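You operate a simulated robot arm through the tools that you are given. There is no shell and no other tool. Be economical: measure what you need, move in short steps, check, and stop when the job is done.

You are at the controls of a simulated two-armed robot. One attempt, no reset.

JOB
Test-run the rollers, then swap the jammed one for a spare.
Fine: power off before you touch a roller; the jammed one goes in the red slot; lock the steel bar at the end. Where these are worked on the way, their far stop is far enough and under half their travel is too little: steel bar.

Only the result counts: the job must be done as asked and must still hold three seconds after the hand-in. Knocking over, shifting, dropping, spilling or breaking anything else fails it.

ROBOT AND FRAMES
Two 7-joint arms with fingered hands on one trunk, on a base that drives. Base frame: it is fixed to the floor where the robot stands at the start and does not move with it; the origin is under the middle of the robot, x ahead of it, y to its left, z up; the surface under the hand at the start is at about z = 0.86. Readings come in m, degrees, newtons and seconds.
The left shoulder is at the start at [0.109, 0.173, 1.076], the right one opposite. With the tool pointing down near the work surface each hand reaches from about 0.48 to 0.84 m from the robot's upright axis, wherever it stands, measured 20 degrees to its own side. Places, roughly: power knob [0.6, 0, 0.9]; steel bar [0.7, 0.1, 0.9]. Payload 3.5 kg a hand.
Tool frame (each hand has its own): the origin (TCP) lies between the finger pads and is the grasp point; the fingertips stand 0.03 m ahead of it; z points along the fingers, y is the line along which they close. The gripper opens to 0.104 m. The gripper's body begins 0.035 m behind the TCP. The gripper is a hand of 3 fingers: y runs from the thumb to the fingers, the wrist lies at [-0.015, -0.104, -0.178] in the tool frame, and closing takes about 1.5 s.
Orientation is that of the tool frame in the base frame, as a unit quaternion [w, x, y, z]. With the fingers straight down and the wrist toward the robot, the tool's x, y and z point along [0, 1, 0], [1, 0, 0] and [0, 0, -1] of the base frame.

CONTROLS
- The arms move only by the tool jog_arm. It takes "left_increments", "right_increments" or both (then of equal length, played together; a hand with none holds still); each is a list that holds one entry, the list of rows, each a list of 7 numbers: the opening, from 0 (shut) to 1 (fully open), then the shift along the tool's x, y, z in units of 150 mm (1.0 is 150 mm), then the turn, a rotation vector about the tool's x, y, z in units of 60 degrees (1.0 is 60 degrees). In form: [[[gripper, tx, ty, tz, wx, wy, wz], ...]]. A call has 1 to 8 rows; each row is the pose to reach, as a shift and turn from the pose commanded when the call began, along the tool's axes at that moment. A call with a number of a shift or a turn outside -1 to 1 is refused whole. A row lasts 0.2 s, in which the tool goes at most 0.05 m and 8.6 degrees; a call with a longer step from one row to the next is refused whole, and so is a gripper value outside its range. A pose out of reach is approached as far as the arm can. The call stops where the force on the tool passes 40 N (or 10 N more than at its start, if that is more) or the arm is blocked; 0.2 s more then pass. The fingers move at their own pace (about 0.072 m/s each) and stop on an object; they squeeze with about 21 N. The grip force told is the motor's: it shows also when the fingers shut on nothing. Time passes only in rows, and 0.2 s behind the last, so rows that repeat a pose let the fingers close. It gives the time, the measured TCP pose, the force on the tool (base axes), the opening and the grip force at its end, in the units of the frame above (readings bear some noise), with the torque about the TCP (base axes, N m) and any sound that the robot's microphone picked up.
- Cameras (640 x 400 px; columns grow to the right, rows downward): "scene" is now at [0.2169, 0.0111, 1.2767]; the picture's right is [0.14, -0.99, 0.00], its down [-0.30, -0.04, -0.95] and it looks along [0.94, 0.13, -0.31] (base axes); focal length 219 px, centre (320, 200). "left" rides on the left gripper at [-0.064, -0.094, -0.117] in its tool frame; the picture's right is [-0.72, -0.33, 0.61], its down [0.64, -0.65, 0.40] and it looks along [0.27, 0.68, 0.68] (tool axes); focal length 238 px, centre (320, 200). "right" rides on the right gripper at [0.064, -0.094, -0.117] in its tool frame; the picture's right is [-0.72, 0.33, -0.61], its down [-0.64, -0.65, 0.40] and it looks along [-0.27, 0.68, 0.68] (tool axes); focal length 238 px, centre (320, 200). There is no depth. A picture from a camera that has moved, and an enlarged one, comes with that camera's place and axes in the base frame and with its lens.
- capture(camera): a new picture of that camera. No time passes.
- lift_body(by): slides the trunk up (or, below 0, down) by that many m; the arms and the scene camera ride with it, the base frame stays. It gives what a move gives, with no picture.
- drive_base(legs): drives the robot by 1 to 6 legs, each [ahead, left, turn to the left] in m, m and degrees, along the robot's own axes; the way and the turn of a leg run together, so that a leg with both is an arc; at most 1.5 m and 180 degrees a leg. The arms and the cameras ride along, it lands a little off, and it stops where it bumps. It gives what a move gives.
- grasp_type(shape, hand): the hand has 3 fingers and takes this shape, open, in about a second: jaw (thumb against the fingers, like two jaws); tri (thumb and two fingers); tip (a fingertip pinch); poke (one finger out to press); point (the index stretched); flat (the hand flat); cup (the hand cupped); fist (a fist). The gripper value then closes the fingers along that shape, each until it touches; the sizes above hold for jaw. It gives what a move gives, with no picture.
- aim_head(pan, tilt): turns the head with the scene camera to pan (to the left, within 86 degrees either way) and tilt (down, from -29 to 69), counted from straight ahead of the robot. It gives what a move gives.
- enlarge(camera, box): a new picture of the part [left, top, right, bottom] of that camera's present view, enlarged. No time passes.
- sign_off(): hands the job in; it is judged then, once.

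Go step by step. Nothing tells you exact positions but the pictures and the camera data: compare them with the known pose of the tool, close in by small moves and look again before you grip or let go. The budget is 120 turns and 100 pictures, counting those below and the enlarged ones. Unless the task says otherwise, let go and move clear before handing in, and close with one line.

The tools are called as a command line: name --argument value ..., lists and objects as JSON in quotes. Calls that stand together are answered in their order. jog_arm: Moves the arms, as the interface text tells. Its arguments: {"type":"object","properties":{"left_increments":{"type":"array"},"right_increments":{"type":"array"}},"required":[]} The other tools are called the same way: lift_body (by) slides the trunk up or down; grasp_type (shape, hand) gives the hand a shape; drive_base (legs) drives the base; aim_head (pan, tilt) turns the head that bears the scene camera; capture (camera) takes a picture; enlarge (camera, box) takes an enlarged picture of a part of a camera's view; sign_off () hands the job in.

At the start:

```text
time_s: 0.0
left_tool_pos: [0.5379, 0.181, 1.255]
left_tool_rot: [0.001, 0.706, 0.708, -0.001]
left_force: [0.4, -0.6, 0.4]
left_wrist_torque: [-0.01, 0.0, -0.01]
left_finger_gap: 0.1038
left_grasp_force: 0.1
left_shape: jaw
right_tool_pos: [0.5284, -0.1632, 1.2517]
right_tool_rot: [-0.001, 0.707, 0.707, 0.001]
right_force: [-0.7, -0.1, -0.4]
right_wrist_torque: [0.0, -0.01, 0.0]
right_finger_gap: 0.1037
right_grasp_force: 0.1
right_shape: jaw
trunk travel left (down, up): [-0.175, 0.579]
robot x, y, heading: [0.0005, -0.0017, 0.0]
head pan, tilt: [7.8, 17.8]
```

scene: 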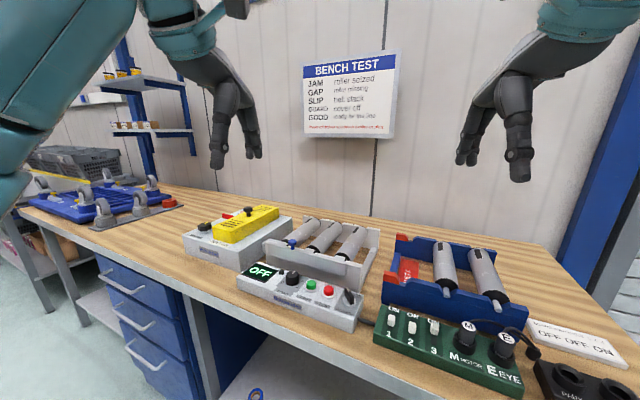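
right: 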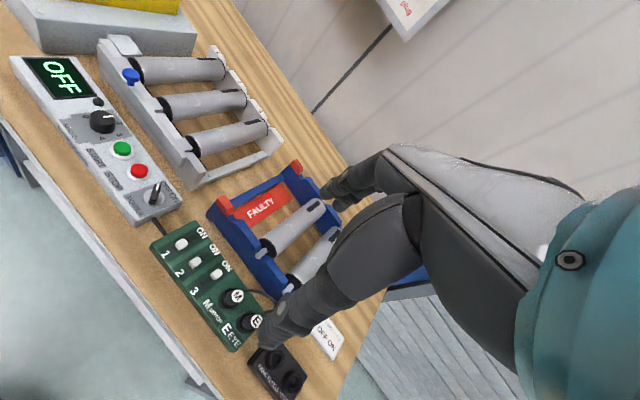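
left: 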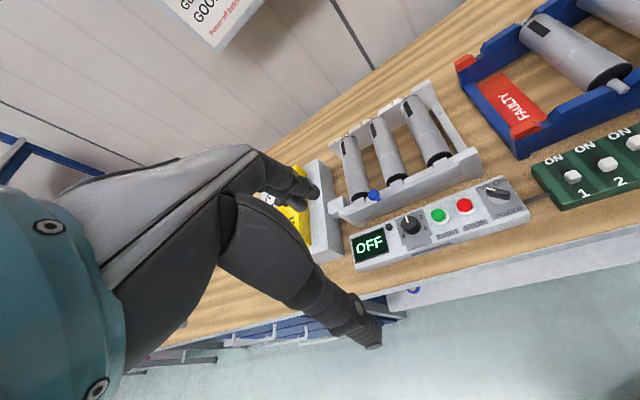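

I see a bench with a control panel (display OFF, knob, green/red buttons, key lever), a conveyor frame with three rollers, a blue tray with spare rollers and a red "FAULTY" slot, and a green switch box. I'll look closer at everything first.

enlarge --camera "scene" --box '[180, 200, 400, 340]'

enlarge --camera "scene" --box '[360, 220, 640, 400]'

enlarge --camera "scene" --box '[290, 40, 410, 145]'

enlarge --camera "left" --box '[300, 70, 540, 280]'

```text
2.86 times, centred on (290, 270) of scene
camera zoom: at [0.2169, 0.0111, 1.2767], right [0.14, -0.99, 0.0], down [-0.3, -0.04, -0.95], along [0.94, 0.13, -0.31], focal length 626 px, centre (406, 0)
```

zoom: 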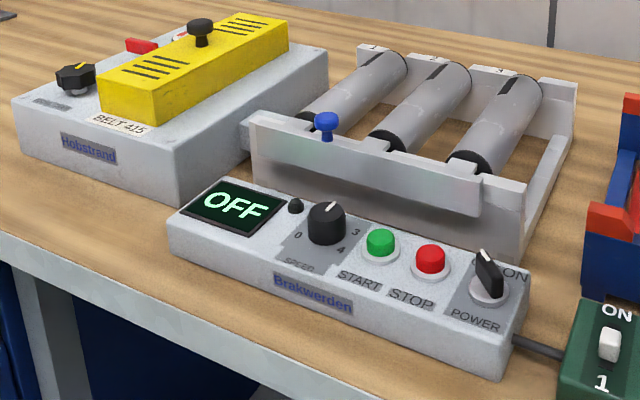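

```text
2.22 times, centred on (500, 310) of scene
camera zoom: at [0.2169, 0.0111, 1.2767], right [0.14, -0.99, 0.0], down [-0.3, -0.04, -0.95], along [0.94, 0.13, -0.31], focal length 487 px, centre (-80, -44)
```

zoom: 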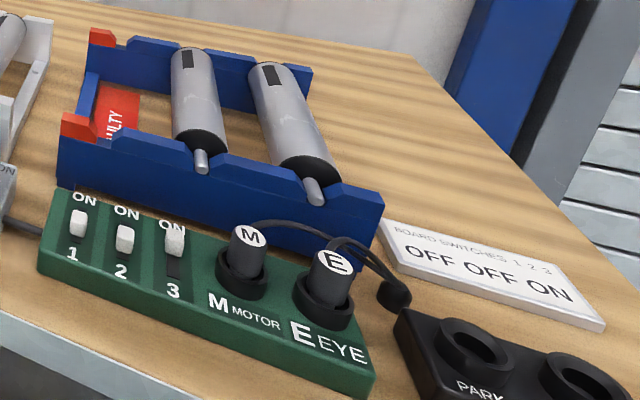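

```text
3.81 times, centred on (350, 92) of scene
camera zoom: at [0.2169, 0.0111, 1.2767], right [0.14, -0.99, 0.0], down [-0.3, -0.04, -0.95], along [0.94, 0.13, -0.31], focal length 835 px, centre (206, 610)
```

zoom: 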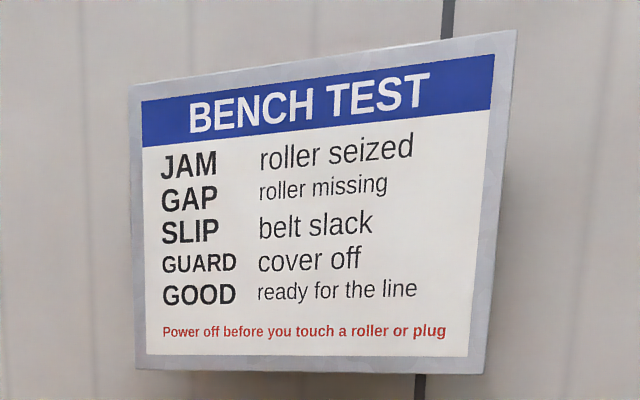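

```text
1.90 times, centred on (420, 175) of left
camera zoom: at [0.4453, 0.1176, 1.3712], right [-0.33, -0.72, -0.61], down [-0.65, 0.64, -0.4], along [0.68, 0.27, -0.68], focal length 454 px, centre (130, 248)
```

zoom: 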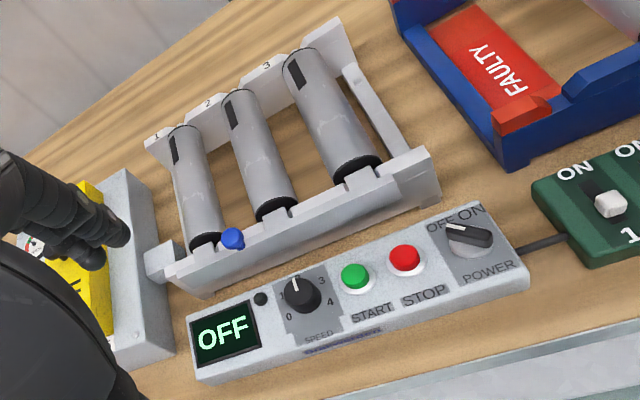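

The board lists result codes, and the power must be off before touching a roller. I'll tilt the head down for a squarer look at the panel and rollers.

aim_head --pan -5 --tilt 45

capture --camera "scene"

enlarge --camera "scene" --box '[160, 100, 360, 225]'

```text
time_s: 0.9
left_tool_pos: [0.538, 0.1812, 1.2555]
left_tool_rot: [-0.001, 0.707, 0.707, 0.0]
left_force: [1.1, -0.7, 0.8]
left_wrist_torque: [0.01, 0.0, 0.03]
left_finger_gap: 0.1035
left_grasp_force: 0.2
left_shape: jaw
right_tool_pos: [0.5277, -0.1628, 1.251]
right_tool_rot: [0.0, 0.707, 0.707, 0.001]
right_force: [-0.2, -0.9, -0.4]
right_wrist_torque: [-0.01, -0.03, 0.02]
right_finger_gap: 0.1036
right_grasp_force: 0.0
right_shape: jaw
trunk travel left (down, up): [-0.175, 0.579]
robot x, y, heading: [0.0026, -0.0045, 0.3]
head pan, tilt: [-5.0, 45.0]
```

```text
92 pictures are left
camera scene: at [0.2055, -0.0086, 1.2345], right [-0.09, -1.0, 0.0], down [-0.7, 0.06, -0.71], along [0.7, -0.06, -0.71], focal length 219 px, centre (320, 200)
```

scene: 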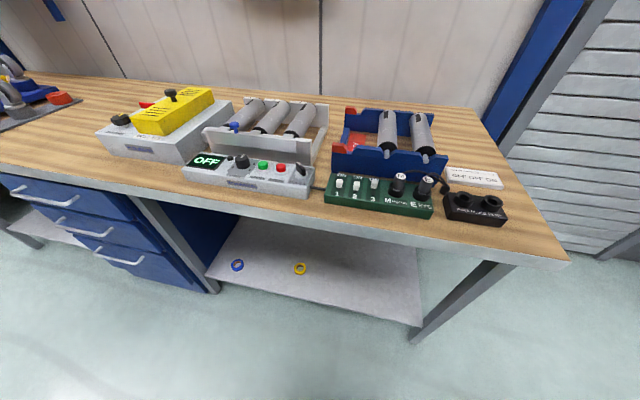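

```text
3.20 times, centred on (260, 162) of scene
camera zoom: at [0.2055, -0.0086, 1.2345], right [-0.09, -1.0, 0.0], down [-0.7, 0.06, -0.71], along [0.7, -0.06, -0.71], focal length 702 px, centre (512, 320)
```

zoom: 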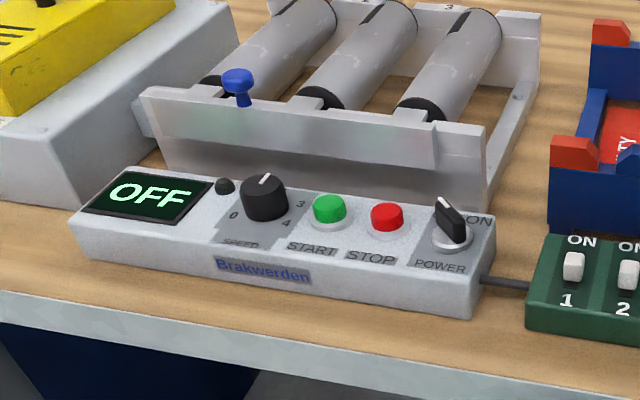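

Triangulating the views: POWER knob about (0.617, 0.004, 0.92), STOP (0.638, 0.05), START (0.655, 0.095), blue bar knob about (0.75, 0.163, 0.975), with the panel yawed about -22°. I bring the right hand toward the power knob, shift the left aside and look.

jog_arm --right_increments '[[[1, 0.2, 0.02, 0.2, 0, 0, 0], [1, 0.4, 0.04, 0.4, 0, 0, 0], [1, 0.6, 0.06, 0.6, 0, 0, 0], [1, 0.8, 0.08, 0.8, 0, 0, 0], [1, 0.95, 0.1, 1.0, 0, 0, 0]]]' --left_increments '[[[1, 0.1, -0.1, 0, 0, 0, 0], [1, 0.2, -0.2, 0, 0, 0, 0], [1, 0.3, -0.2, 0, 0, 0, 0], [1, 0.4, -0.2, 0, 0, 0, 0], [1, 0.5, -0.2, 0, 0, 0, 0]]]'

capture --camera "right"

capture --camera "left"

```text
time_s: 2.1
left_tool_pos: [0.5089, 0.2577, 1.2553]
left_tool_rot: [0.0, 0.707, 0.707, 0.0]
left_force: [1.2, 0.5, 0.8]
left_wrist_torque: [0.0, 0.02, -0.01]
left_finger_gap: 0.1039
left_grasp_force: 0.0
left_shape: jaw
right_tool_pos: [0.5434, -0.0202, 1.1016]
right_tool_rot: [-0.001, 0.707, 0.707, 0.0]
right_force: [0.1, 1.0, -0.3]
right_wrist_torque: [0.01, -0.01, 0.03]
right_finger_gap: 0.1035
right_grasp_force: 0.0
right_shape: jaw
trunk travel left (down, up): [-0.175, 0.579]
robot x, y, heading: [-0.0013, 0.0007, -0.2]
head pan, tilt: [-5.0, 45.0]
```

```text
90 pictures are left
camera right: at [0.4497, 0.0451, 1.2194], right [0.33, -0.72, 0.61], down [-0.65, -0.64, -0.4], along [0.68, -0.27, -0.68], focal length 238 px, centre (320, 200)
```

right: 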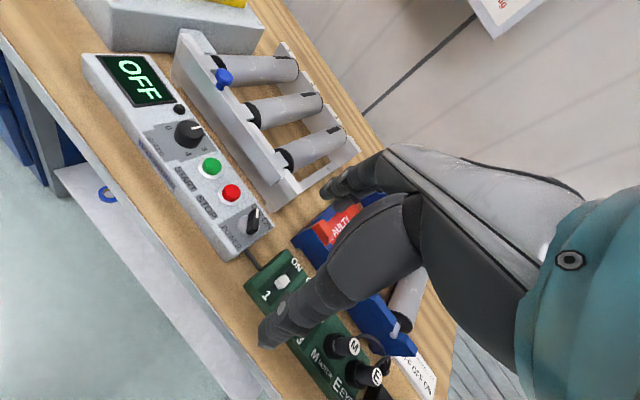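

```text
89 pictures are left
camera left: at [0.4162, 0.1936, 1.3714], right [-0.33, -0.72, -0.61], down [-0.65, 0.64, -0.4], along [0.68, 0.27, -0.68], focal length 238 px, centre (320, 200)
```

left: 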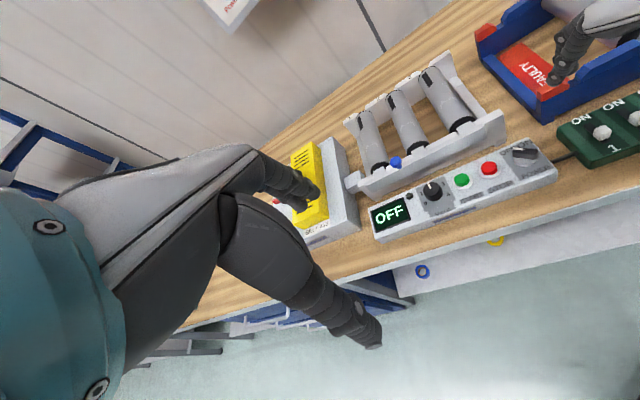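

The power knob is clearly in view from the right hand camera. Zooming for pointer angle and the bar's construction.

enlarge --camera "right" --box '[160, 130, 280, 260]'

enlarge --camera "right" --box '[160, 20, 370, 210]'

enlarge --camera "left" --box '[330, 60, 570, 250]'

```text
3.08 times, centred on (220, 195) of right
camera zoom: at [0.4497, 0.0451, 1.2194], right [0.33, -0.72, 0.61], down [-0.65, -0.64, -0.4], along [0.68, -0.27, -0.68], focal length 733 px, centre (628, 215)
```

zoom: 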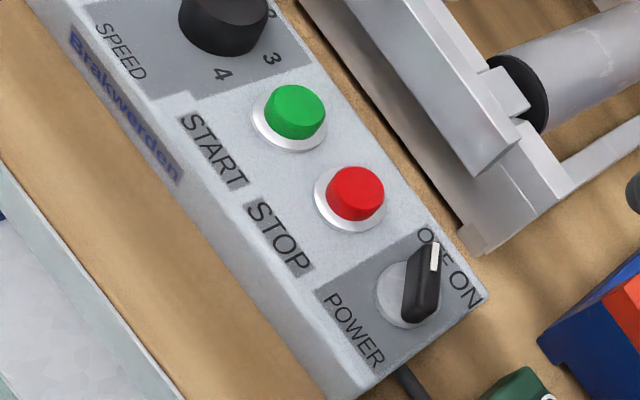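

```text
2.11 times, centred on (265, 115) of right
camera zoom: at [0.4497, 0.0451, 1.2194], right [0.33, -0.72, 0.61], down [-0.65, -0.64, -0.4], along [0.68, -0.27, -0.68], focal length 502 px, centre (436, 379)
```

zoom: 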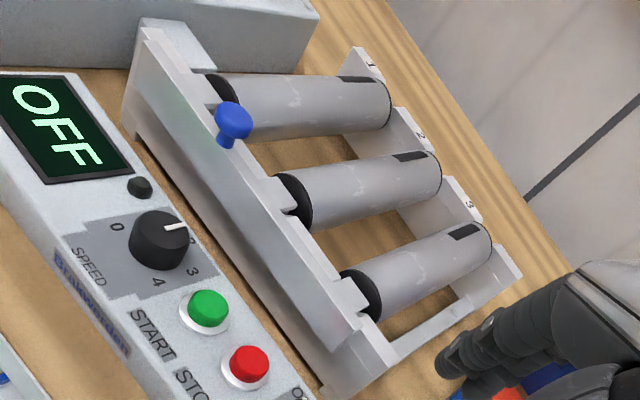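

```text
2.11 times, centred on (450, 155) of left
camera zoom: at [0.4162, 0.1936, 1.3714], right [-0.33, -0.72, -0.61], down [-0.65, 0.64, -0.4], along [0.68, 0.27, -0.68], focal length 502 px, centre (46, 295)
```

zoom: 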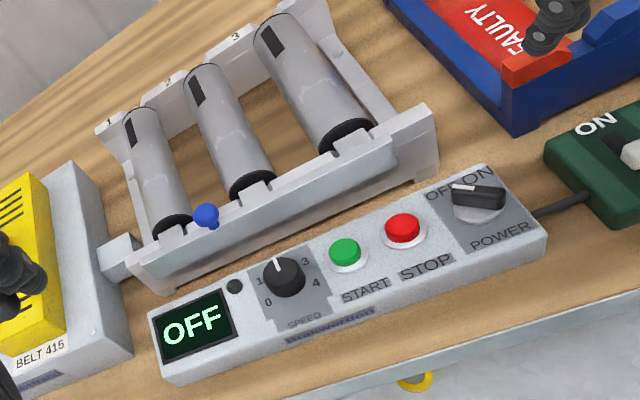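

Knob bar points about +16° heading (OFF), centre about (0.627, 0.002), panel top z about 0.90. I rotate the right hand about 106° CCW so that it can grip the bar and turn it clockwise to ON.

jog_arm --right_increments '[[[1, 0, 0.05, 0, 0, 0, -0.14], [1, 0, 0.1, 0, 0, 0, -0.28], [1, 0, 0.15, 0, 0, 0, -0.42], [1, 0, 0.2, 0, 0, 0, -0.56], [0.8, 0, 0.25, 0.05, 0, 0, -0.7], [0.6, 0, 0.3, 0.1, 0, 0, -0.84], [0.5, 0, 0.33, 0.15, 0, 0, -0.9]]]'

jog_arm --right_increments '[[[0.5, 0, 0, 0, 0, 0, -0.14], [0.5, 0, 0, 0, 0, 0, -0.28], [0.5, 0, 0, 0, 0, 0, -0.42], [0.5, 0, 0, 0, 0, 0, -0.56], [0.5, 0, 0, 0, 0, 0, -0.7], [0.5, 0, 0, 0, 0, 0, -0.84], [0.5, 0, 0, 0, 0, 0, -0.87]]]'

capture --camera "right"

capture --camera "scene"

```text
time_s: 3.7
left_tool_pos: [0.5083, 0.2556, 1.2552]
left_tool_rot: [0.0, 0.707, 0.707, 0.0]
left_force: [-0.1, 0.2, -0.6]
left_wrist_torque: [0.03, 0.0, -0.01]
left_finger_gap: 0.1037
left_grasp_force: 0.0
left_shape: jaw
right_tool_pos: [0.5927, -0.0197, 1.0804]
right_tool_rot: [0.0, 0.308, 0.951, -0.001]
right_force: [-0.6, -0.5, -0.2]
right_wrist_torque: [-0.04, 0.0, -0.04]
right_finger_gap: 0.0524
right_grasp_force: 0.1
right_shape: jaw
trunk travel left (down, up): [-0.175, 0.579]
robot x, y, heading: [0.0018, 0.0, 0.2]
head pan, tilt: [-5.0, 45.0]
```

```text
time_s: 5.3
left_tool_pos: [0.5083, 0.2561, 1.2558]
left_tool_rot: [-0.001, 0.707, 0.707, 0.0]
left_force: [-0.1, 0.9, 0.4]
left_wrist_torque: [0.02, -0.03, 0.01]
left_finger_gap: 0.1035
left_grasp_force: 0.2
left_shape: jaw
right_tool_pos: [0.5932, -0.0195, 1.0806]
right_tool_rot: [0.0, -0.142, 0.99, 0.001]
right_force: [-0.7, 0.0, 0.1]
right_wrist_torque: [0.03, 0.0, 0.0]
right_finger_gap: 0.0526
right_grasp_force: 0.1
right_shape: jaw
trunk travel left (down, up): [-0.175, 0.579]
robot x, y, heading: [0.001, -0.001, 0.0]
head pan, tilt: [-5.0, 45.0]
```

```text
85 pictures are left
camera right: at [0.5578, -0.128, 1.1968], right [0.6, 0.52, 0.61], down [0.8, -0.45, -0.4], along [0.07, 0.73, -0.68], focal length 238 px, centre (320, 200)
```

right: 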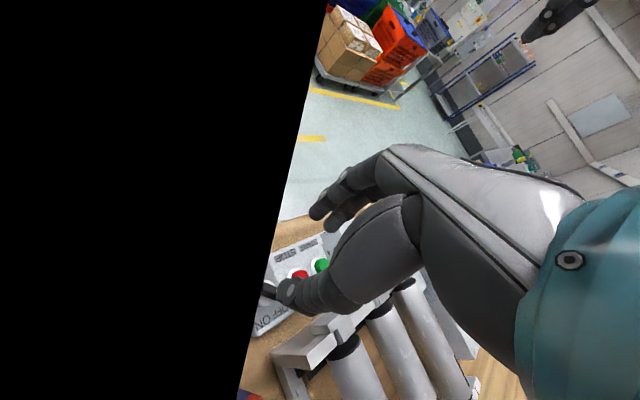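

```text
84 pictures are left
camera scene: at [0.2055, -0.0087, 1.2345], right [-0.09, -1.0, 0.0], down [-0.7, 0.06, -0.71], along [0.7, -0.06, -0.71], focal length 219 px, centre (320, 200)
```

scene: 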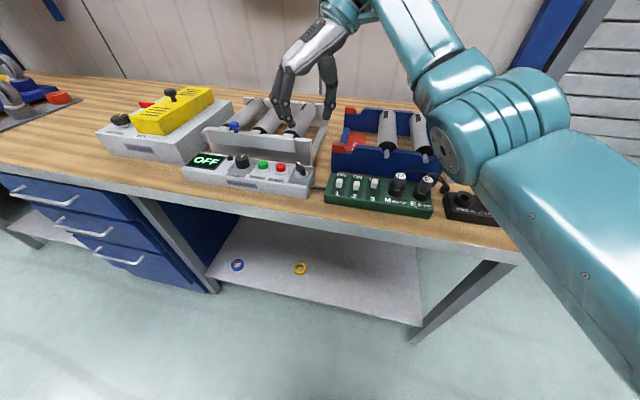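

The hand is oriented correctly (closing axis at 106°). Now moving over the knob at z≈0.985.

jog_arm --right_increments '[[[0.42, -0.12, 0.03, 0.2, 0, 0, 0], [0.42, -0.258, 0.074, 0.4, 0, 0, 0], [0.42, -0.258, 0.074, 0.64, 0, 0, 0]]]'

enlarge --camera "scene" --box '[220, 100, 380, 220]'

enlarge --camera "left" --box '[420, 60, 600, 220]'

enlarge --camera "right" --box '[220, 180, 420, 400]'

```text
time_s: 6.1
left_tool_pos: [0.5087, 0.2566, 1.2551]
left_tool_rot: [-0.001, 0.708, 0.707, -0.001]
left_force: [0.5, 0.4, 0.0]
left_wrist_torque: [0.01, -0.03, 0.02]
left_finger_gap: 0.1036
left_grasp_force: 0.1
left_shape: jaw
right_tool_pos: [0.6224, 0.0005, 0.9821]
right_tool_rot: [0.0, -0.141, 0.99, -0.001]
right_force: [0.7, 0.1, -0.3]
right_wrist_torque: [0.01, -0.02, -0.01]
right_finger_gap: 0.0439
right_grasp_force: 0.1
right_shape: jaw
right hand out of reach, approached as far as the arm can: row 2, 3
trunk travel left (down, up): [-0.175, 0.579]
robot x, y, heading: [-0.0009, 0.0014, 0.2]
head pan, tilt: [-5.0, 45.0]
```

```text
3.33 times, centred on (300, 160) of scene
camera zoom: at [0.206, -0.0087, 1.2343], right [-0.09, -1.0, 0.0], down [-0.7, 0.06, -0.71], along [0.7, -0.06, -0.71], focal length 731 px, centre (387, 333)
```

zoom: 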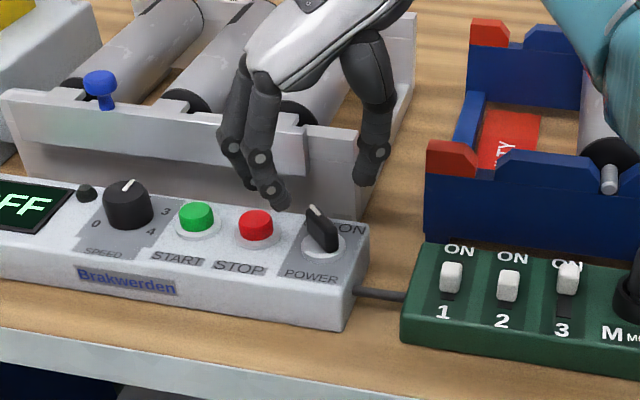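

```text
2.50 times, centred on (510, 140) of left
camera zoom: at [0.4164, 0.1927, 1.3714], right [-0.33, -0.72, -0.61], down [-0.65, 0.64, -0.4], along [0.68, 0.27, -0.68], focal length 596 px, centre (-155, 350)
```

zoom: 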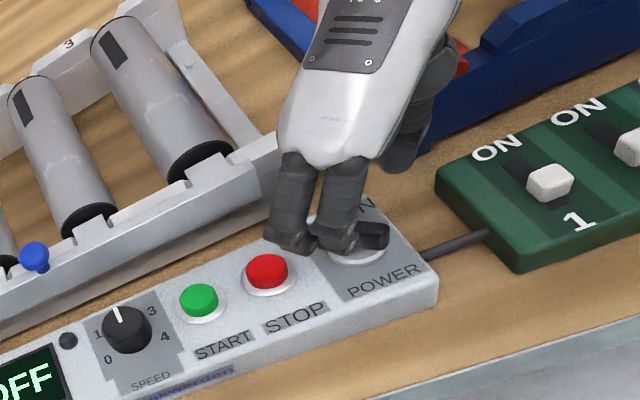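

```text
1.82 times, centred on (320, 290) of right
camera zoom: at [0.5887, -0.1075, 1.0999], right [0.6, 0.52, 0.61], down [0.8, -0.45, -0.4], along [0.07, 0.73, -0.68], focal length 433 px, centre (320, 36)
```

zoom: 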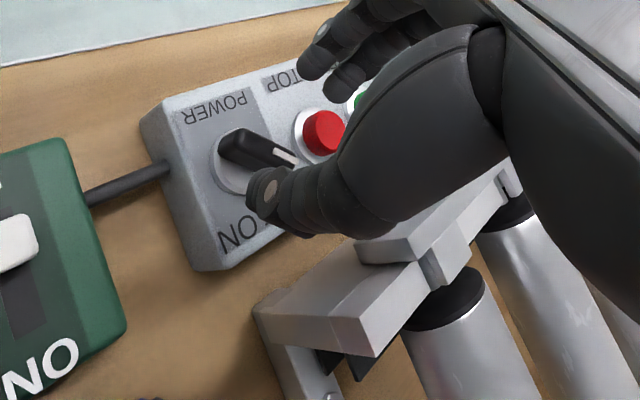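

The hand is about 8 mm short of centre and the arm reports a reach limit in this pose. I raise slightly and drive the base forward 6 cm for slack, then recheck.

jog_arm --right_increments '[[[0.42, 0, 0, -0.3, 0, 0, 0], [0.42, 0.2, 0, -0.5, 0, 0, 0], [0.42, 0.4, 0, -0.5, 0, 0, 0]]]'

drive_base --legs '[[0.06, 0, 0]]'

```text
time_s: 6.9
left_tool_pos: [0.5076, 0.2558, 1.2555]
left_tool_rot: [0.0, 0.707, 0.707, 0.0]
left_force: [-0.1, -0.4, 0.9]
left_wrist_torque: [-0.01, 0.02, 0.04]
left_finger_gap: 0.1038
left_grasp_force: 0.1
left_shape: jaw
right_tool_pos: [0.6045, -0.0069, 1.0674]
right_tool_rot: [-0.001, -0.142, 0.99, 0.0]
right_force: [0.0, -0.8, 0.5]
right_wrist_torque: [0.0, -0.01, 0.02]
right_finger_gap: 0.0439
right_grasp_force: 0.1
right_shape: jaw
right hand out of reach, approached as far as the arm can: row 1, 2, 3
trunk travel left (down, up): [-0.175, 0.579]
robot x, y, heading: [0.0012, -0.0014, 0.1]
head pan, tilt: [-5.0, 45.0]
```

```text
time_s: 7.9
left_tool_pos: [0.5689, 0.2569, 1.2554]
left_tool_rot: [0.0, 0.707, 0.707, -0.001]
left_force: [0.1, 0.6, 0.5]
left_wrist_torque: [0.01, 0.03, 0.02]
left_finger_gap: 0.1038
left_grasp_force: 0.0
left_shape: jaw
right_tool_pos: [0.6648, -0.007, 1.0663]
right_tool_rot: [-0.002, -0.142, 0.99, 0.0]
right_force: [0.2, 0.2, -0.3]
right_wrist_torque: [0.01, 0.03, 0.02]
right_finger_gap: 0.0442
right_grasp_force: 0.1
right_shape: jaw
trunk travel left (down, up): [-0.175, 0.579]
robot x, y, heading: [0.0617, -0.0028, -0.1]
head pan, tilt: [-5.0, 45.0]
```

Checking the commanded-versus-measured offset with a null move.

jog_arm --right_increments '[[[0.42, 0, 0, 0, 0, 0, 0], [0.42, 0, 0, 0, 0, 0, 0]]]'

```text
time_s: 8.5
left_tool_pos: [0.5681, 0.2561, 1.2556]
left_tool_rot: [0.0, 0.707, 0.707, 0.0]
left_force: [-0.2, -0.8, 0.1]
left_wrist_torque: [-0.01, -0.01, -0.01]
left_finger_gap: 0.1035
left_grasp_force: 0.0
left_shape: jaw
right_tool_pos: [0.6639, -0.0058, 1.0665]
right_tool_rot: [-0.001, -0.143, 0.99, -0.001]
right_force: [-0.4, 0.1, -0.3]
right_wrist_torque: [0.0, 0.02, -0.02]
right_finger_gap: 0.044
right_grasp_force: 0.1
right_shape: jaw
trunk travel left (down, up): [-0.175, 0.579]
robot x, y, heading: [0.0607, -0.0004, -0.3]
head pan, tilt: [-5.0, 45.0]
```

jog_arm --right_increments '[[[0.42, 0.1, 0.07, 0.15, 0, 0, 0], [0.42, 0.2, 0.13, 0.35, 0, 0, 0], [0.42, 0.2, 0.13, 0.55, 0, 0, 0], [0.42, 0.2, 0.13, 0.55, 0, 0, 0]]]'

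enlarge --camera "right" --box '[220, 180, 420, 400]'

enlarge --camera "scene" --box '[230, 140, 380, 240]'

```text
time_s: 9.5
left_tool_pos: [0.5682, 0.2577, 1.2547]
left_tool_rot: [0.0, 0.707, 0.708, 0.0]
left_force: [0.0, -0.1, 0.5]
left_wrist_torque: [0.0, -0.01, 0.03]
left_finger_gap: 0.1039
left_grasp_force: 0.2
left_shape: jaw
right_tool_pos: [0.6746, 0.0172, 0.9916]
right_tool_rot: [0.0, -0.142, 0.99, 0.0]
right_force: [-0.4, -0.4, 0.7]
right_wrist_torque: [0.01, 0.01, 0.01]
right_finger_gap: 0.0441
right_grasp_force: 0.0
right_shape: jaw
right hand out of reach, approached as far as the arm can: row 1, 2, 3, 4
trunk travel left (down, up): [-0.175, 0.579]
robot x, y, heading: [0.0616, -0.0018, -0.2]
head pan, tilt: [-5.0, 45.0]
```

```text
1.82 times, centred on (320, 290) of right
camera zoom: at [0.641, -0.0901, 1.1097], right [0.6, 0.52, 0.61], down [0.8, -0.45, -0.4], along [0.06, 0.73, -0.68], focal length 433 px, centre (320, 36)
```

zoom: 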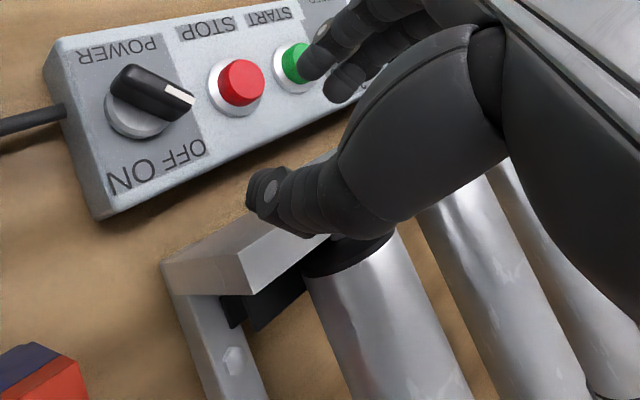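

```text
4.00 times, centred on (305, 190) of scene
camera zoom: at [0.2653, -0.0085, 1.2345], right [-0.09, -1.0, 0.0], down [-0.7, 0.06, -0.71], along [0.7, -0.06, -0.71], focal length 877 px, centre (380, 240)
```

zoom: 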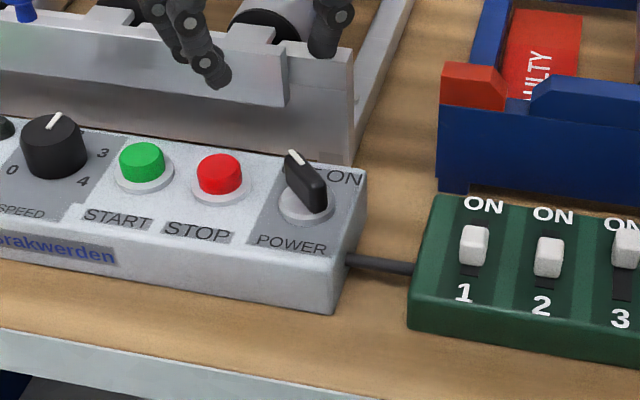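

The limit is on the inner side: the arm can't retract that close with the wrist swung out. I raise and back the base up 14 cm instead.

jog_arm --right_increments '[[[0.42, 0, 0, -0.3, 0, 0, 0], [0.42, 0, 0, -0.5, 0, 0, 0]]]'

drive_base --legs '[[-0.15, 0, 0]]'

jog_arm --right_increments '[[[0.42, 0, 0, 0, 0, 0, 0]]]'

```text
time_s: 10.1
left_tool_pos: [0.5684, 0.2557, 1.2559]
left_tool_rot: [0.0, 0.708, 0.707, 0.0]
left_force: [-0.2, -0.1, -0.1]
left_wrist_torque: [-0.01, -0.01, 0.04]
left_finger_gap: 0.1037
left_grasp_force: 0.0
left_shape: jaw
right_tool_pos: [0.6628, 0.0088, 1.0602]
right_tool_rot: [0.0, -0.142, 0.99, 0.0]
right_force: [1.1, 0.1, -0.6]
right_wrist_torque: [0.0, 0.0, -0.02]
right_finger_gap: 0.0439
right_grasp_force: 0.0
right_shape: jaw
right hand out of reach, approached as far as the arm can: row 1, 2
trunk travel left (down, up): [-0.175, 0.579]
robot x, y, heading: [0.0608, 0.0016, 0.4]
head pan, tilt: [-5.0, 45.0]
```

```text
time_s: 11.5
left_tool_pos: [0.4202, 0.2562, 1.2563]
left_tool_rot: [0.0, 0.708, 0.706, 0.001]
left_force: [-0.1, -0.3, 0.1]
left_wrist_torque: [-0.05, -0.02, 0.01]
left_finger_gap: 0.1039
left_grasp_force: 0.1
left_shape: jaw
right_tool_pos: [0.5135, 0.0072, 1.0616]
right_tool_rot: [0.0, -0.14, 0.99, 0.0]
right_force: [0.7, -0.4, -0.5]
right_wrist_torque: [-0.01, -0.02, -0.01]
right_finger_gap: 0.044
right_grasp_force: 0.1
right_shape: jaw
trunk travel left (down, up): [-0.175, 0.579]
robot x, y, heading: [-0.0904, -0.0011, 0.1]
head pan, tilt: [-5.0, 45.0]
```

```text
time_s: 11.9
left_tool_pos: [0.4194, 0.2553, 1.2563]
left_tool_rot: [0.0, 0.708, 0.706, 0.0]
left_force: [0.1, 0.1, 0.9]
left_wrist_torque: [0.0, -0.01, 0.0]
left_finger_gap: 0.1036
left_grasp_force: 0.1
left_shape: jaw
right_tool_pos: [0.5137, 0.0071, 1.0607]
right_tool_rot: [0.0, -0.141, 0.99, 0.0]
right_force: [-0.1, 0.0, 0.2]
right_wrist_torque: [0.0, -0.03, 0.02]
right_finger_gap: 0.0442
right_grasp_force: 0.0
right_shape: jaw
trunk travel left (down, up): [-0.175, 0.579]
robot x, y, heading: [-0.0883, -0.0019, -0.1]
head pan, tilt: [-5.0, 45.0]
```

jog_arm --right_increments '[[[0.42, -0.24, -0.08, 0.05, 0, 0, 0], [0.42, -0.48, -0.16, 0.1, 0, 0, 0], [0.42, -0.722, -0.238, 0.2, 0, 0, 0], [0.42, -0.722, -0.238, 0.4, 0, 0, 0], [0.42, -0.722, -0.238, 0.57, 0, 0, 0], [0.42, -0.722, -0.238, 0.57, 0, 0, 0]]]'

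enlarge --camera "right" --box '[220, 180, 420, 400]'

enlarge --camera "scene" --box '[230, 90, 350, 170]'

```text
time_s: 13.3
left_tool_pos: [0.4204, 0.2562, 1.2564]
left_tool_rot: [0.0, 0.707, 0.707, 0.001]
left_force: [0.0, 0.5, 0.1]
left_wrist_torque: [0.0, 0.0, -0.02]
left_finger_gap: 0.1036
left_grasp_force: 0.0
left_shape: jaw
right_tool_pos: [0.5389, -0.0237, 0.9892]
right_tool_rot: [-0.001, -0.141, 0.99, 0.0]
right_force: [0.5, 0.1, -0.2]
right_wrist_torque: [-0.01, 0.02, 0.02]
right_finger_gap: 0.0437
right_grasp_force: 0.1
right_shape: jaw
right hand out of reach, approached as far as the arm can: row 1, 2, 3, 4, 5, 6
trunk travel left (down, up): [-0.175, 0.579]
robot x, y, heading: [-0.0894, 0.0009, 0.0]
head pan, tilt: [-5.0, 45.0]
```

```text
1.82 times, centred on (320, 290) of right
camera zoom: at [0.5053, -0.131, 1.1059], right [0.6, 0.51, 0.61], down [0.8, -0.45, -0.4], along [0.07, 0.73, -0.68], focal length 433 px, centre (320, 36)
```

zoom: 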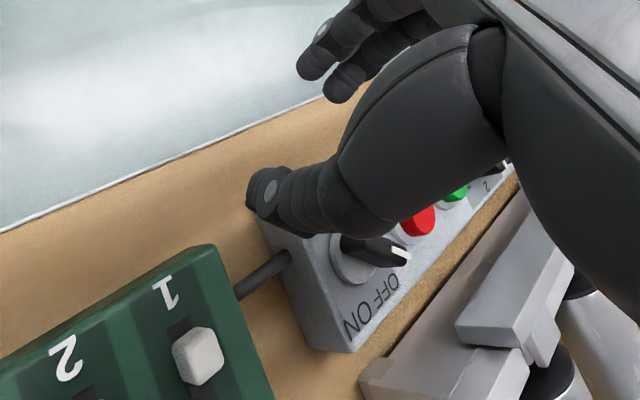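

```text
5.00 times, centred on (290, 130) of scene
camera zoom: at [0.117, -0.0088, 1.2345], right [-0.09, -1.0, 0.0], down [-0.7, 0.06, -0.71], along [0.7, -0.06, -0.71], focal length 1096 px, centre (470, 550)
```

zoom: 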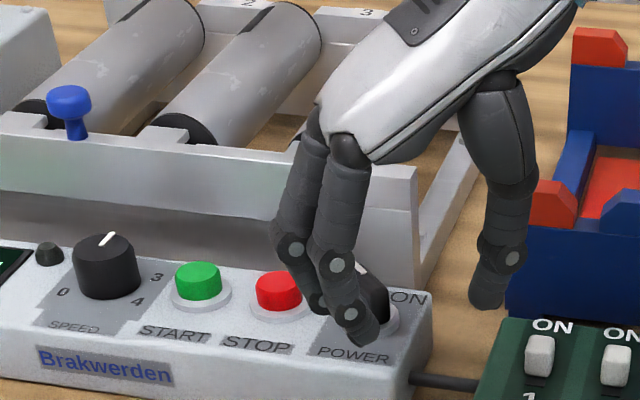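

The hand yaw of 106° sits at a wrist limit. I'll raise, unwind 24°, then reposition the base (turned about 30° left and shifted right) so that the same absolute grip yaw is comfortable.

jog_arm --right_increments '[[[0.42, 0, 0, -0.25, 0, 0, 0.05], [0.42, 0, 0, -0.5, 0, 0, 0.15], [0.42, 0, 0, -0.7, 0, 0, 0.25], [0.42, 0, 0, -0.8, 0, 0, 0.35], [0.42, 0, 0, -0.8, 0, 0, 0.4]]]'

drive_base --legs '[[0.08, -0.11, 0], [0, 0, 30]]'

jog_arm --right_increments '[[[0.42, 0, 0, 0, 0, 0, 0]]]'

capture --camera "scene"

```text
time_s: 14.5
left_tool_pos: [0.419, 0.2551, 1.2558]
left_tool_rot: [0.0, 0.708, 0.707, 0.0]
left_force: [0.2, -0.4, 0.2]
left_wrist_torque: [0.01, 0.01, 0.0]
left_finger_gap: 0.1038
left_grasp_force: 0.0
left_shape: jaw
right_tool_pos: [0.5379, -0.0221, 1.1102]
right_tool_rot: [0.0, 0.069, 0.998, 0.0]
right_force: [0.5, 0.5, 0.0]
right_wrist_torque: [0.01, -0.01, 0.01]
right_finger_gap: 0.0441
right_grasp_force: 0.0
right_shape: jaw
trunk travel left (down, up): [-0.175, 0.579]
robot x, y, heading: [-0.0847, -0.0015, 0.0]
head pan, tilt: [-5.0, 45.0]
```

```text
time_s: 17.2
left_tool_pos: [0.3056, 0.365, 1.256]
left_tool_rot: [0.001, 0.501, 0.866, 0.0]
left_force: [0.5, 0.4, 0.2]
left_wrist_torque: [0.01, 0.03, 0.03]
left_finger_gap: 0.1034
left_grasp_force: 0.1
left_shape: jaw
right_tool_pos: [0.5456, 0.1838, 1.1098]
right_tool_rot: [-0.001, -0.192, 0.981, -0.001]
right_force: [0.0, 0.7, -0.7]
right_wrist_torque: [0.0, 0.02, 0.0]
right_finger_gap: 0.0439
right_grasp_force: 0.1
right_shape: jaw
trunk travel left (down, up): [-0.175, 0.579]
robot x, y, heading: [-0.0084, -0.1152, 30.0]
head pan, tilt: [-5.0, 45.0]
```

```text
time_s: 17.6
left_tool_pos: [0.3052, 0.365, 1.2565]
left_tool_rot: [0.0, 0.501, 0.865, 0.001]
left_force: [-0.1, 0.1, -0.6]
left_wrist_torque: [0.03, -0.02, -0.02]
left_finger_gap: 0.1035
left_grasp_force: 0.1
left_shape: jaw
right_tool_pos: [0.546, 0.1839, 1.1102]
right_tool_rot: [-0.001, -0.193, 0.981, 0.0]
right_force: [0.7, 1.2, -0.5]
right_wrist_torque: [0.0, 0.0, -0.01]
right_finger_gap: 0.0442
right_grasp_force: 0.0
right_shape: jaw
trunk travel left (down, up): [-0.175, 0.579]
robot x, y, heading: [-0.0069, -0.1114, 30.0]
head pan, tilt: [-5.0, 45.0]
```

```text
76 pictures are left
camera scene: at [0.1739, -0.0148, 1.2345], right [0.42, -0.91, 0.0], down [-0.64, -0.3, -0.71], along [0.64, 0.3, -0.71], focal length 219 px, centre (320, 200)
```

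scene: 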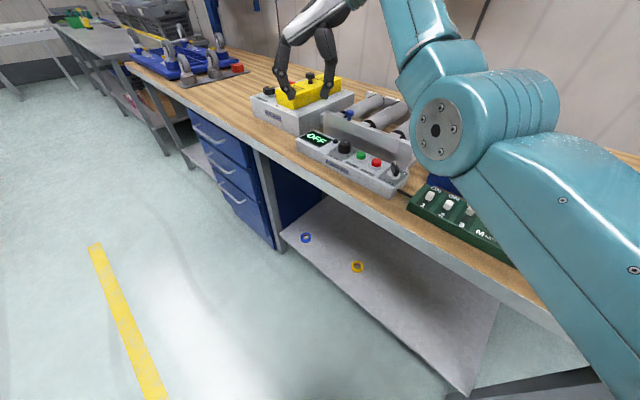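

Tool closing axis is now at 112°, as needed. Moving over to the knob.

jog_arm --right_increments '[[[0.42, 0, -0.3, 0, 0, 0, 0], [0.42, 0, -0.6, 0, 0, 0, 0], [0.42, 0, -0.9, 0, 0, 0, 0], [0.42, 0, -1.0, 0.1, 0, 0, 0]]]'

jog_arm --right_increments '[[[0.42, -0.03, -0.2, 0.2, 0, 0, 0], [0.42, -0.049, -0.32, 0.4, 0, 0, 0], [0.42, -0.049, -0.32, 0.7, 0, 0, 0], [0.42, -0.049, -0.32, 0.7, 0, 0, 0]]]'

enlarge --camera "right" --box '[200, 180, 420, 400]'

enlarge --camera "scene" --box '[330, 110, 450, 230]'

```text
time_s: 18.6
left_tool_pos: [0.3048, 0.3653, 1.2562]
left_tool_rot: [0.0, 0.501, 0.866, 0.0]
left_force: [-0.8, 0.4, -0.1]
left_wrist_torque: [0.01, -0.01, 0.01]
left_finger_gap: 0.1035
left_grasp_force: 0.0
left_shape: jaw
right_tool_pos: [0.602, 0.0429, 1.0935]
right_tool_rot: [0.0, -0.192, 0.981, -0.001]
right_force: [0.1, -0.2, 0.5]
right_wrist_torque: [0.0, 0.01, 0.0]
right_finger_gap: 0.044
right_grasp_force: 0.0
right_shape: jaw
trunk travel left (down, up): [-0.175, 0.579]
robot x, y, heading: [-0.0032, -0.1105, 29.9]
head pan, tilt: [-5.0, 45.0]
```

```text
time_s: 19.6
left_tool_pos: [0.3049, 0.3663, 1.2571]
left_tool_rot: [0.001, 0.501, 0.865, 0.001]
left_force: [0.4, -0.8, -0.1]
left_wrist_torque: [0.03, 0.0, -0.01]
left_finger_gap: 0.104
left_grasp_force: 0.1
left_shape: jaw
right_tool_pos: [0.6264, 0.0033, 0.9915]
right_tool_rot: [0.0, -0.193, 0.981, -0.001]
right_force: [0.6, -0.2, 0.2]
right_wrist_torque: [0.0, 0.01, -0.04]
right_finger_gap: 0.0442
right_grasp_force: 0.0
right_shape: jaw
trunk travel left (down, up): [-0.175, 0.579]
robot x, y, heading: [-0.0049, -0.1072, 29.7]
head pan, tilt: [-5.0, 45.0]
```

```text
1.82 times, centred on (310, 290) of right
camera zoom: at [0.6044, -0.1084, 1.1081], right [0.54, 0.57, 0.61], down [0.84, -0.36, -0.4], along [-0.01, 0.73, -0.68], focal length 433 px, centre (338, 36)
```

zoom: 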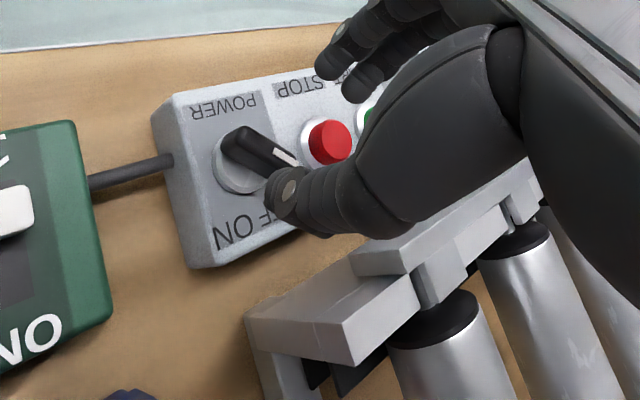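

```text
3.33 times, centred on (390, 170) of scene
camera zoom: at [0.1737, -0.0148, 1.2346], right [0.42, -0.91, 0.0], down [-0.64, -0.3, -0.71], along [0.64, 0.3, -0.71], focal length 731 px, centre (87, 300)
```

zoom: 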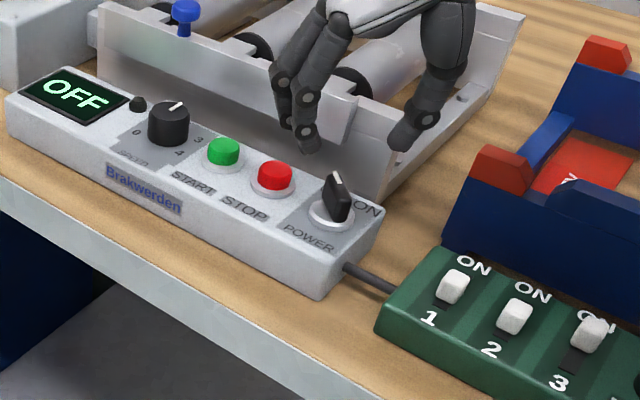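

The grasp point is centred over the knob (0.627, 0.002). Descending to z≈0.945 and closing.

jog_arm --right_increments '[[[0.42, 0, 0, 0.12, 0, 0, 0], [0.42, 0, 0, 0.24, 0, 0, 0], [0.42, 0, 0, 0.32, 0, 0, 0], [0.42, 0, 0, 0.32, 0, 0, 0]]]'

enlarge --camera "scene" --box '[330, 110, 450, 230]'

enlarge --camera "right" --box '[200, 180, 420, 400]'

```text
time_s: 20.6
left_tool_pos: [0.3053, 0.3654, 1.2556]
left_tool_rot: [0.0, 0.501, 0.865, 0.001]
left_force: [0.5, -0.3, 0.1]
left_wrist_torque: [0.01, 0.04, 0.02]
left_finger_gap: 0.1038
left_grasp_force: 0.0
left_shape: jaw
right_tool_pos: [0.6271, 0.0038, 0.941]
right_tool_rot: [0.0, -0.193, 0.981, -0.001]
right_force: [0.2, -0.5, -0.7]
right_wrist_torque: [-0.03, 0.0, -0.01]
right_finger_gap: 0.0443
right_grasp_force: 0.0
right_shape: jaw
trunk travel left (down, up): [-0.175, 0.579]
robot x, y, heading: [-0.0129, -0.1127, 29.8]
head pan, tilt: [-5.0, 45.0]
```

```text
3.33 times, centred on (390, 170) of scene
camera zoom: at [0.1739, -0.0148, 1.2345], right [0.42, -0.91, 0.0], down [-0.64, -0.3, -0.71], along [0.64, 0.3, -0.71], focal length 731 px, centre (87, 300)
```

zoom: 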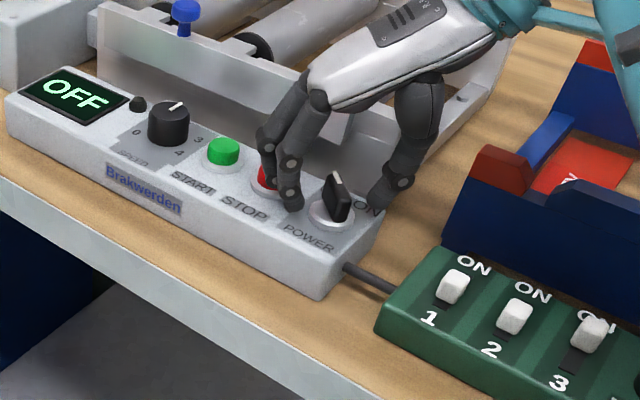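

```text
1.82 times, centred on (310, 290) of right
camera zoom: at [0.6049, -0.1077, 1.0596], right [0.54, 0.57, 0.61], down [0.84, -0.36, -0.4], along [-0.01, 0.73, -0.68], focal length 433 px, centre (338, 36)
```

zoom: 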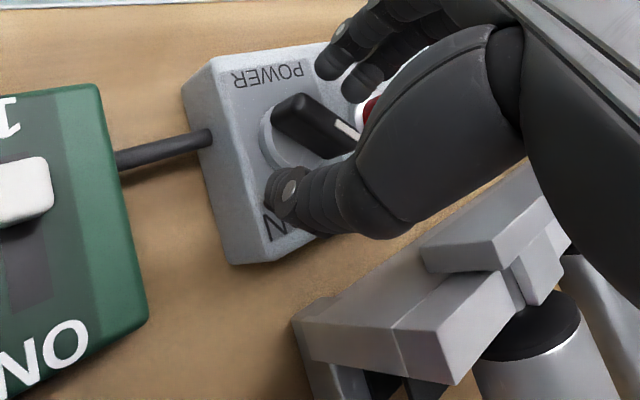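

The knob bar is between thumb and fingers. Closing.

jog_arm --right_increments '[[[0.3, 0, 0, 0, 0, 0, 0], [0.0, 0, 0, 0, 0, 0, 0], [0.0, 0, 0, 0, 0, 0, 0], [0.0, 0, 0, 0, 0, 0, 0], [0.0, 0, 0, 0, 0, 0, 0]]]'

enlarge --camera "scene" --box '[330, 110, 450, 230]'

```text
time_s: 21.8
left_tool_pos: [0.3052, 0.3651, 1.256]
left_tool_rot: [0.0, 0.501, 0.865, 0.001]
left_force: [-1.1, 0.5, -0.9]
left_wrist_torque: [-0.02, 0.02, 0.01]
left_finger_gap: 0.1039
left_grasp_force: 0.1
left_shape: jaw
right_tool_pos: [0.6278, 0.0037, 0.9434]
right_tool_rot: [0.0, -0.192, 0.981, -0.001]
right_force: [-1.0, 0.1, -1.5]
right_wrist_torque: [-0.02, 0.0, 0.0]
right_finger_gap: 0.0065
right_grasp_force: 20.8
right_shape: jaw
trunk travel left (down, up): [-0.175, 0.579]
robot x, y, heading: [-0.0086, -0.1087, 29.8]
head pan, tilt: [-5.0, 45.0]
```

```text
3.33 times, centred on (390, 170) of scene
camera zoom: at [0.174, -0.0149, 1.2344], right [0.42, -0.91, 0.0], down [-0.64, -0.3, -0.71], along [0.64, 0.3, -0.71], focal length 731 px, centre (87, 300)
```

zoom: 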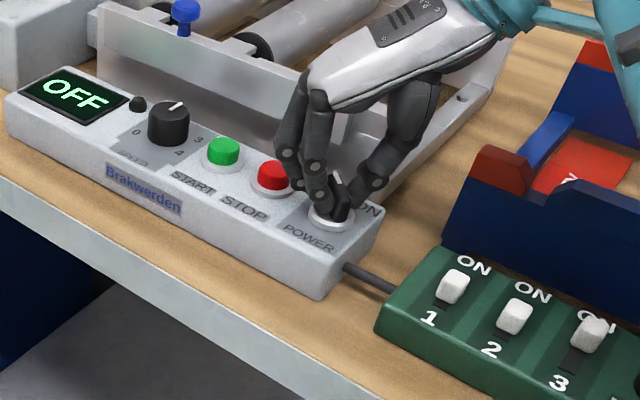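

Knob is gripped (gap 6.5 mm). Turning clockwise 50°.

jog_arm --right_increments '[[[0, 0, 0, 0, 0, 0, 0.12], [0, 0, 0, 0, 0, 0, 0.24], [0, 0, 0, 0, 0, 0, 0.36], [0, 0, 0, 0, 0, 0, 0.48], [0, 0, 0, 0, 0, 0, 0.6], [0, 0, 0, 0, 0, 0, 0.72], [0, 0, 0, 0, 0, 0, 0.84]]]'

enlarge --camera "scene" --box '[290, 90, 450, 230]'

```text
time_s: 23.4
left_tool_pos: [0.3046, 0.3661, 1.2554]
left_tool_rot: [0.001, 0.501, 0.866, 0.0]
left_force: [-0.3, 0.2, 0.2]
left_wrist_torque: [0.0, -0.05, 0.03]
left_finger_gap: 0.1037
left_grasp_force: 0.0
left_shape: jaw
right_tool_pos: [0.627, 0.0046, 0.9433]
right_tool_rot: [0.002, 0.246, 0.969, -0.001]
right_force: [6.7, -4.8, -8.4]
right_wrist_torque: [-0.08, -0.15, 0.02]
right_finger_gap: 0.006
right_grasp_force: 20.8
right_shape: jaw
trunk travel left (down, up): [-0.175, 0.579]
robot x, y, heading: [-0.0099, -0.1097, 30.2]
head pan, tilt: [-5.0, 45.0]
```

```text
2.86 times, centred on (370, 160) of scene
camera zoom: at [0.1728, -0.0137, 1.2348], right [0.42, -0.91, 0.0], down [-0.64, -0.3, -0.71], along [0.64, 0.3, -0.71], focal length 626 px, centre (177, 314)
```

zoom: 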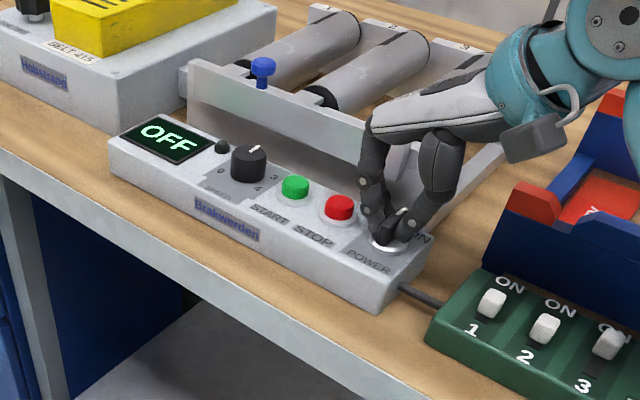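

jog_arm --right_increments '[[[0, 0, 0, 0, 0, 0, 0.12], [0, 0, 0, 0, 0, 0, 0.24], [0, 0, 0, 0, 0, 0, 0.36], [0, 0, 0, 0, 0, 0, 0.48], [0, 0, 0, 0, 0, 0, 0.56]]]'

enlarge --camera "scene" --box '[290, 90, 450, 230]'

```text
time_s: 24.6
left_tool_pos: [0.305, 0.366, 1.2566]
left_tool_rot: [-0.001, 0.501, 0.866, 0.0]
left_force: [0.7, 0.1, 0.4]
left_wrist_torque: [0.03, -0.01, -0.01]
left_finger_gap: 0.1037
left_grasp_force: 0.1
left_shape: jaw
right_tool_pos: [0.6261, 0.0032, 0.942]
right_tool_rot: [0.0, 0.515, 0.857, 0.0]
right_force: [3.1, -2.4, 3.9]
right_wrist_torque: [-0.04, -0.11, 0.0]
right_finger_gap: 0.006
right_grasp_force: 21.3
right_shape: jaw
trunk travel left (down, up): [-0.175, 0.579]
robot x, y, heading: [-0.0034, -0.1114, 29.8]
head pan, tilt: [-5.0, 45.0]
```

```text
2.86 times, centred on (370, 160) of scene
camera zoom: at [0.1741, -0.0151, 1.2345], right [0.42, -0.91, 0.0], down [-0.64, -0.3, -0.71], along [0.64, 0.3, -0.71], focal length 626 px, centre (177, 314)
```

zoom: 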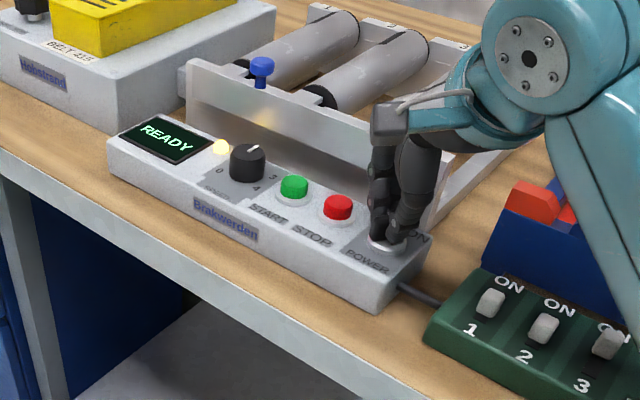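

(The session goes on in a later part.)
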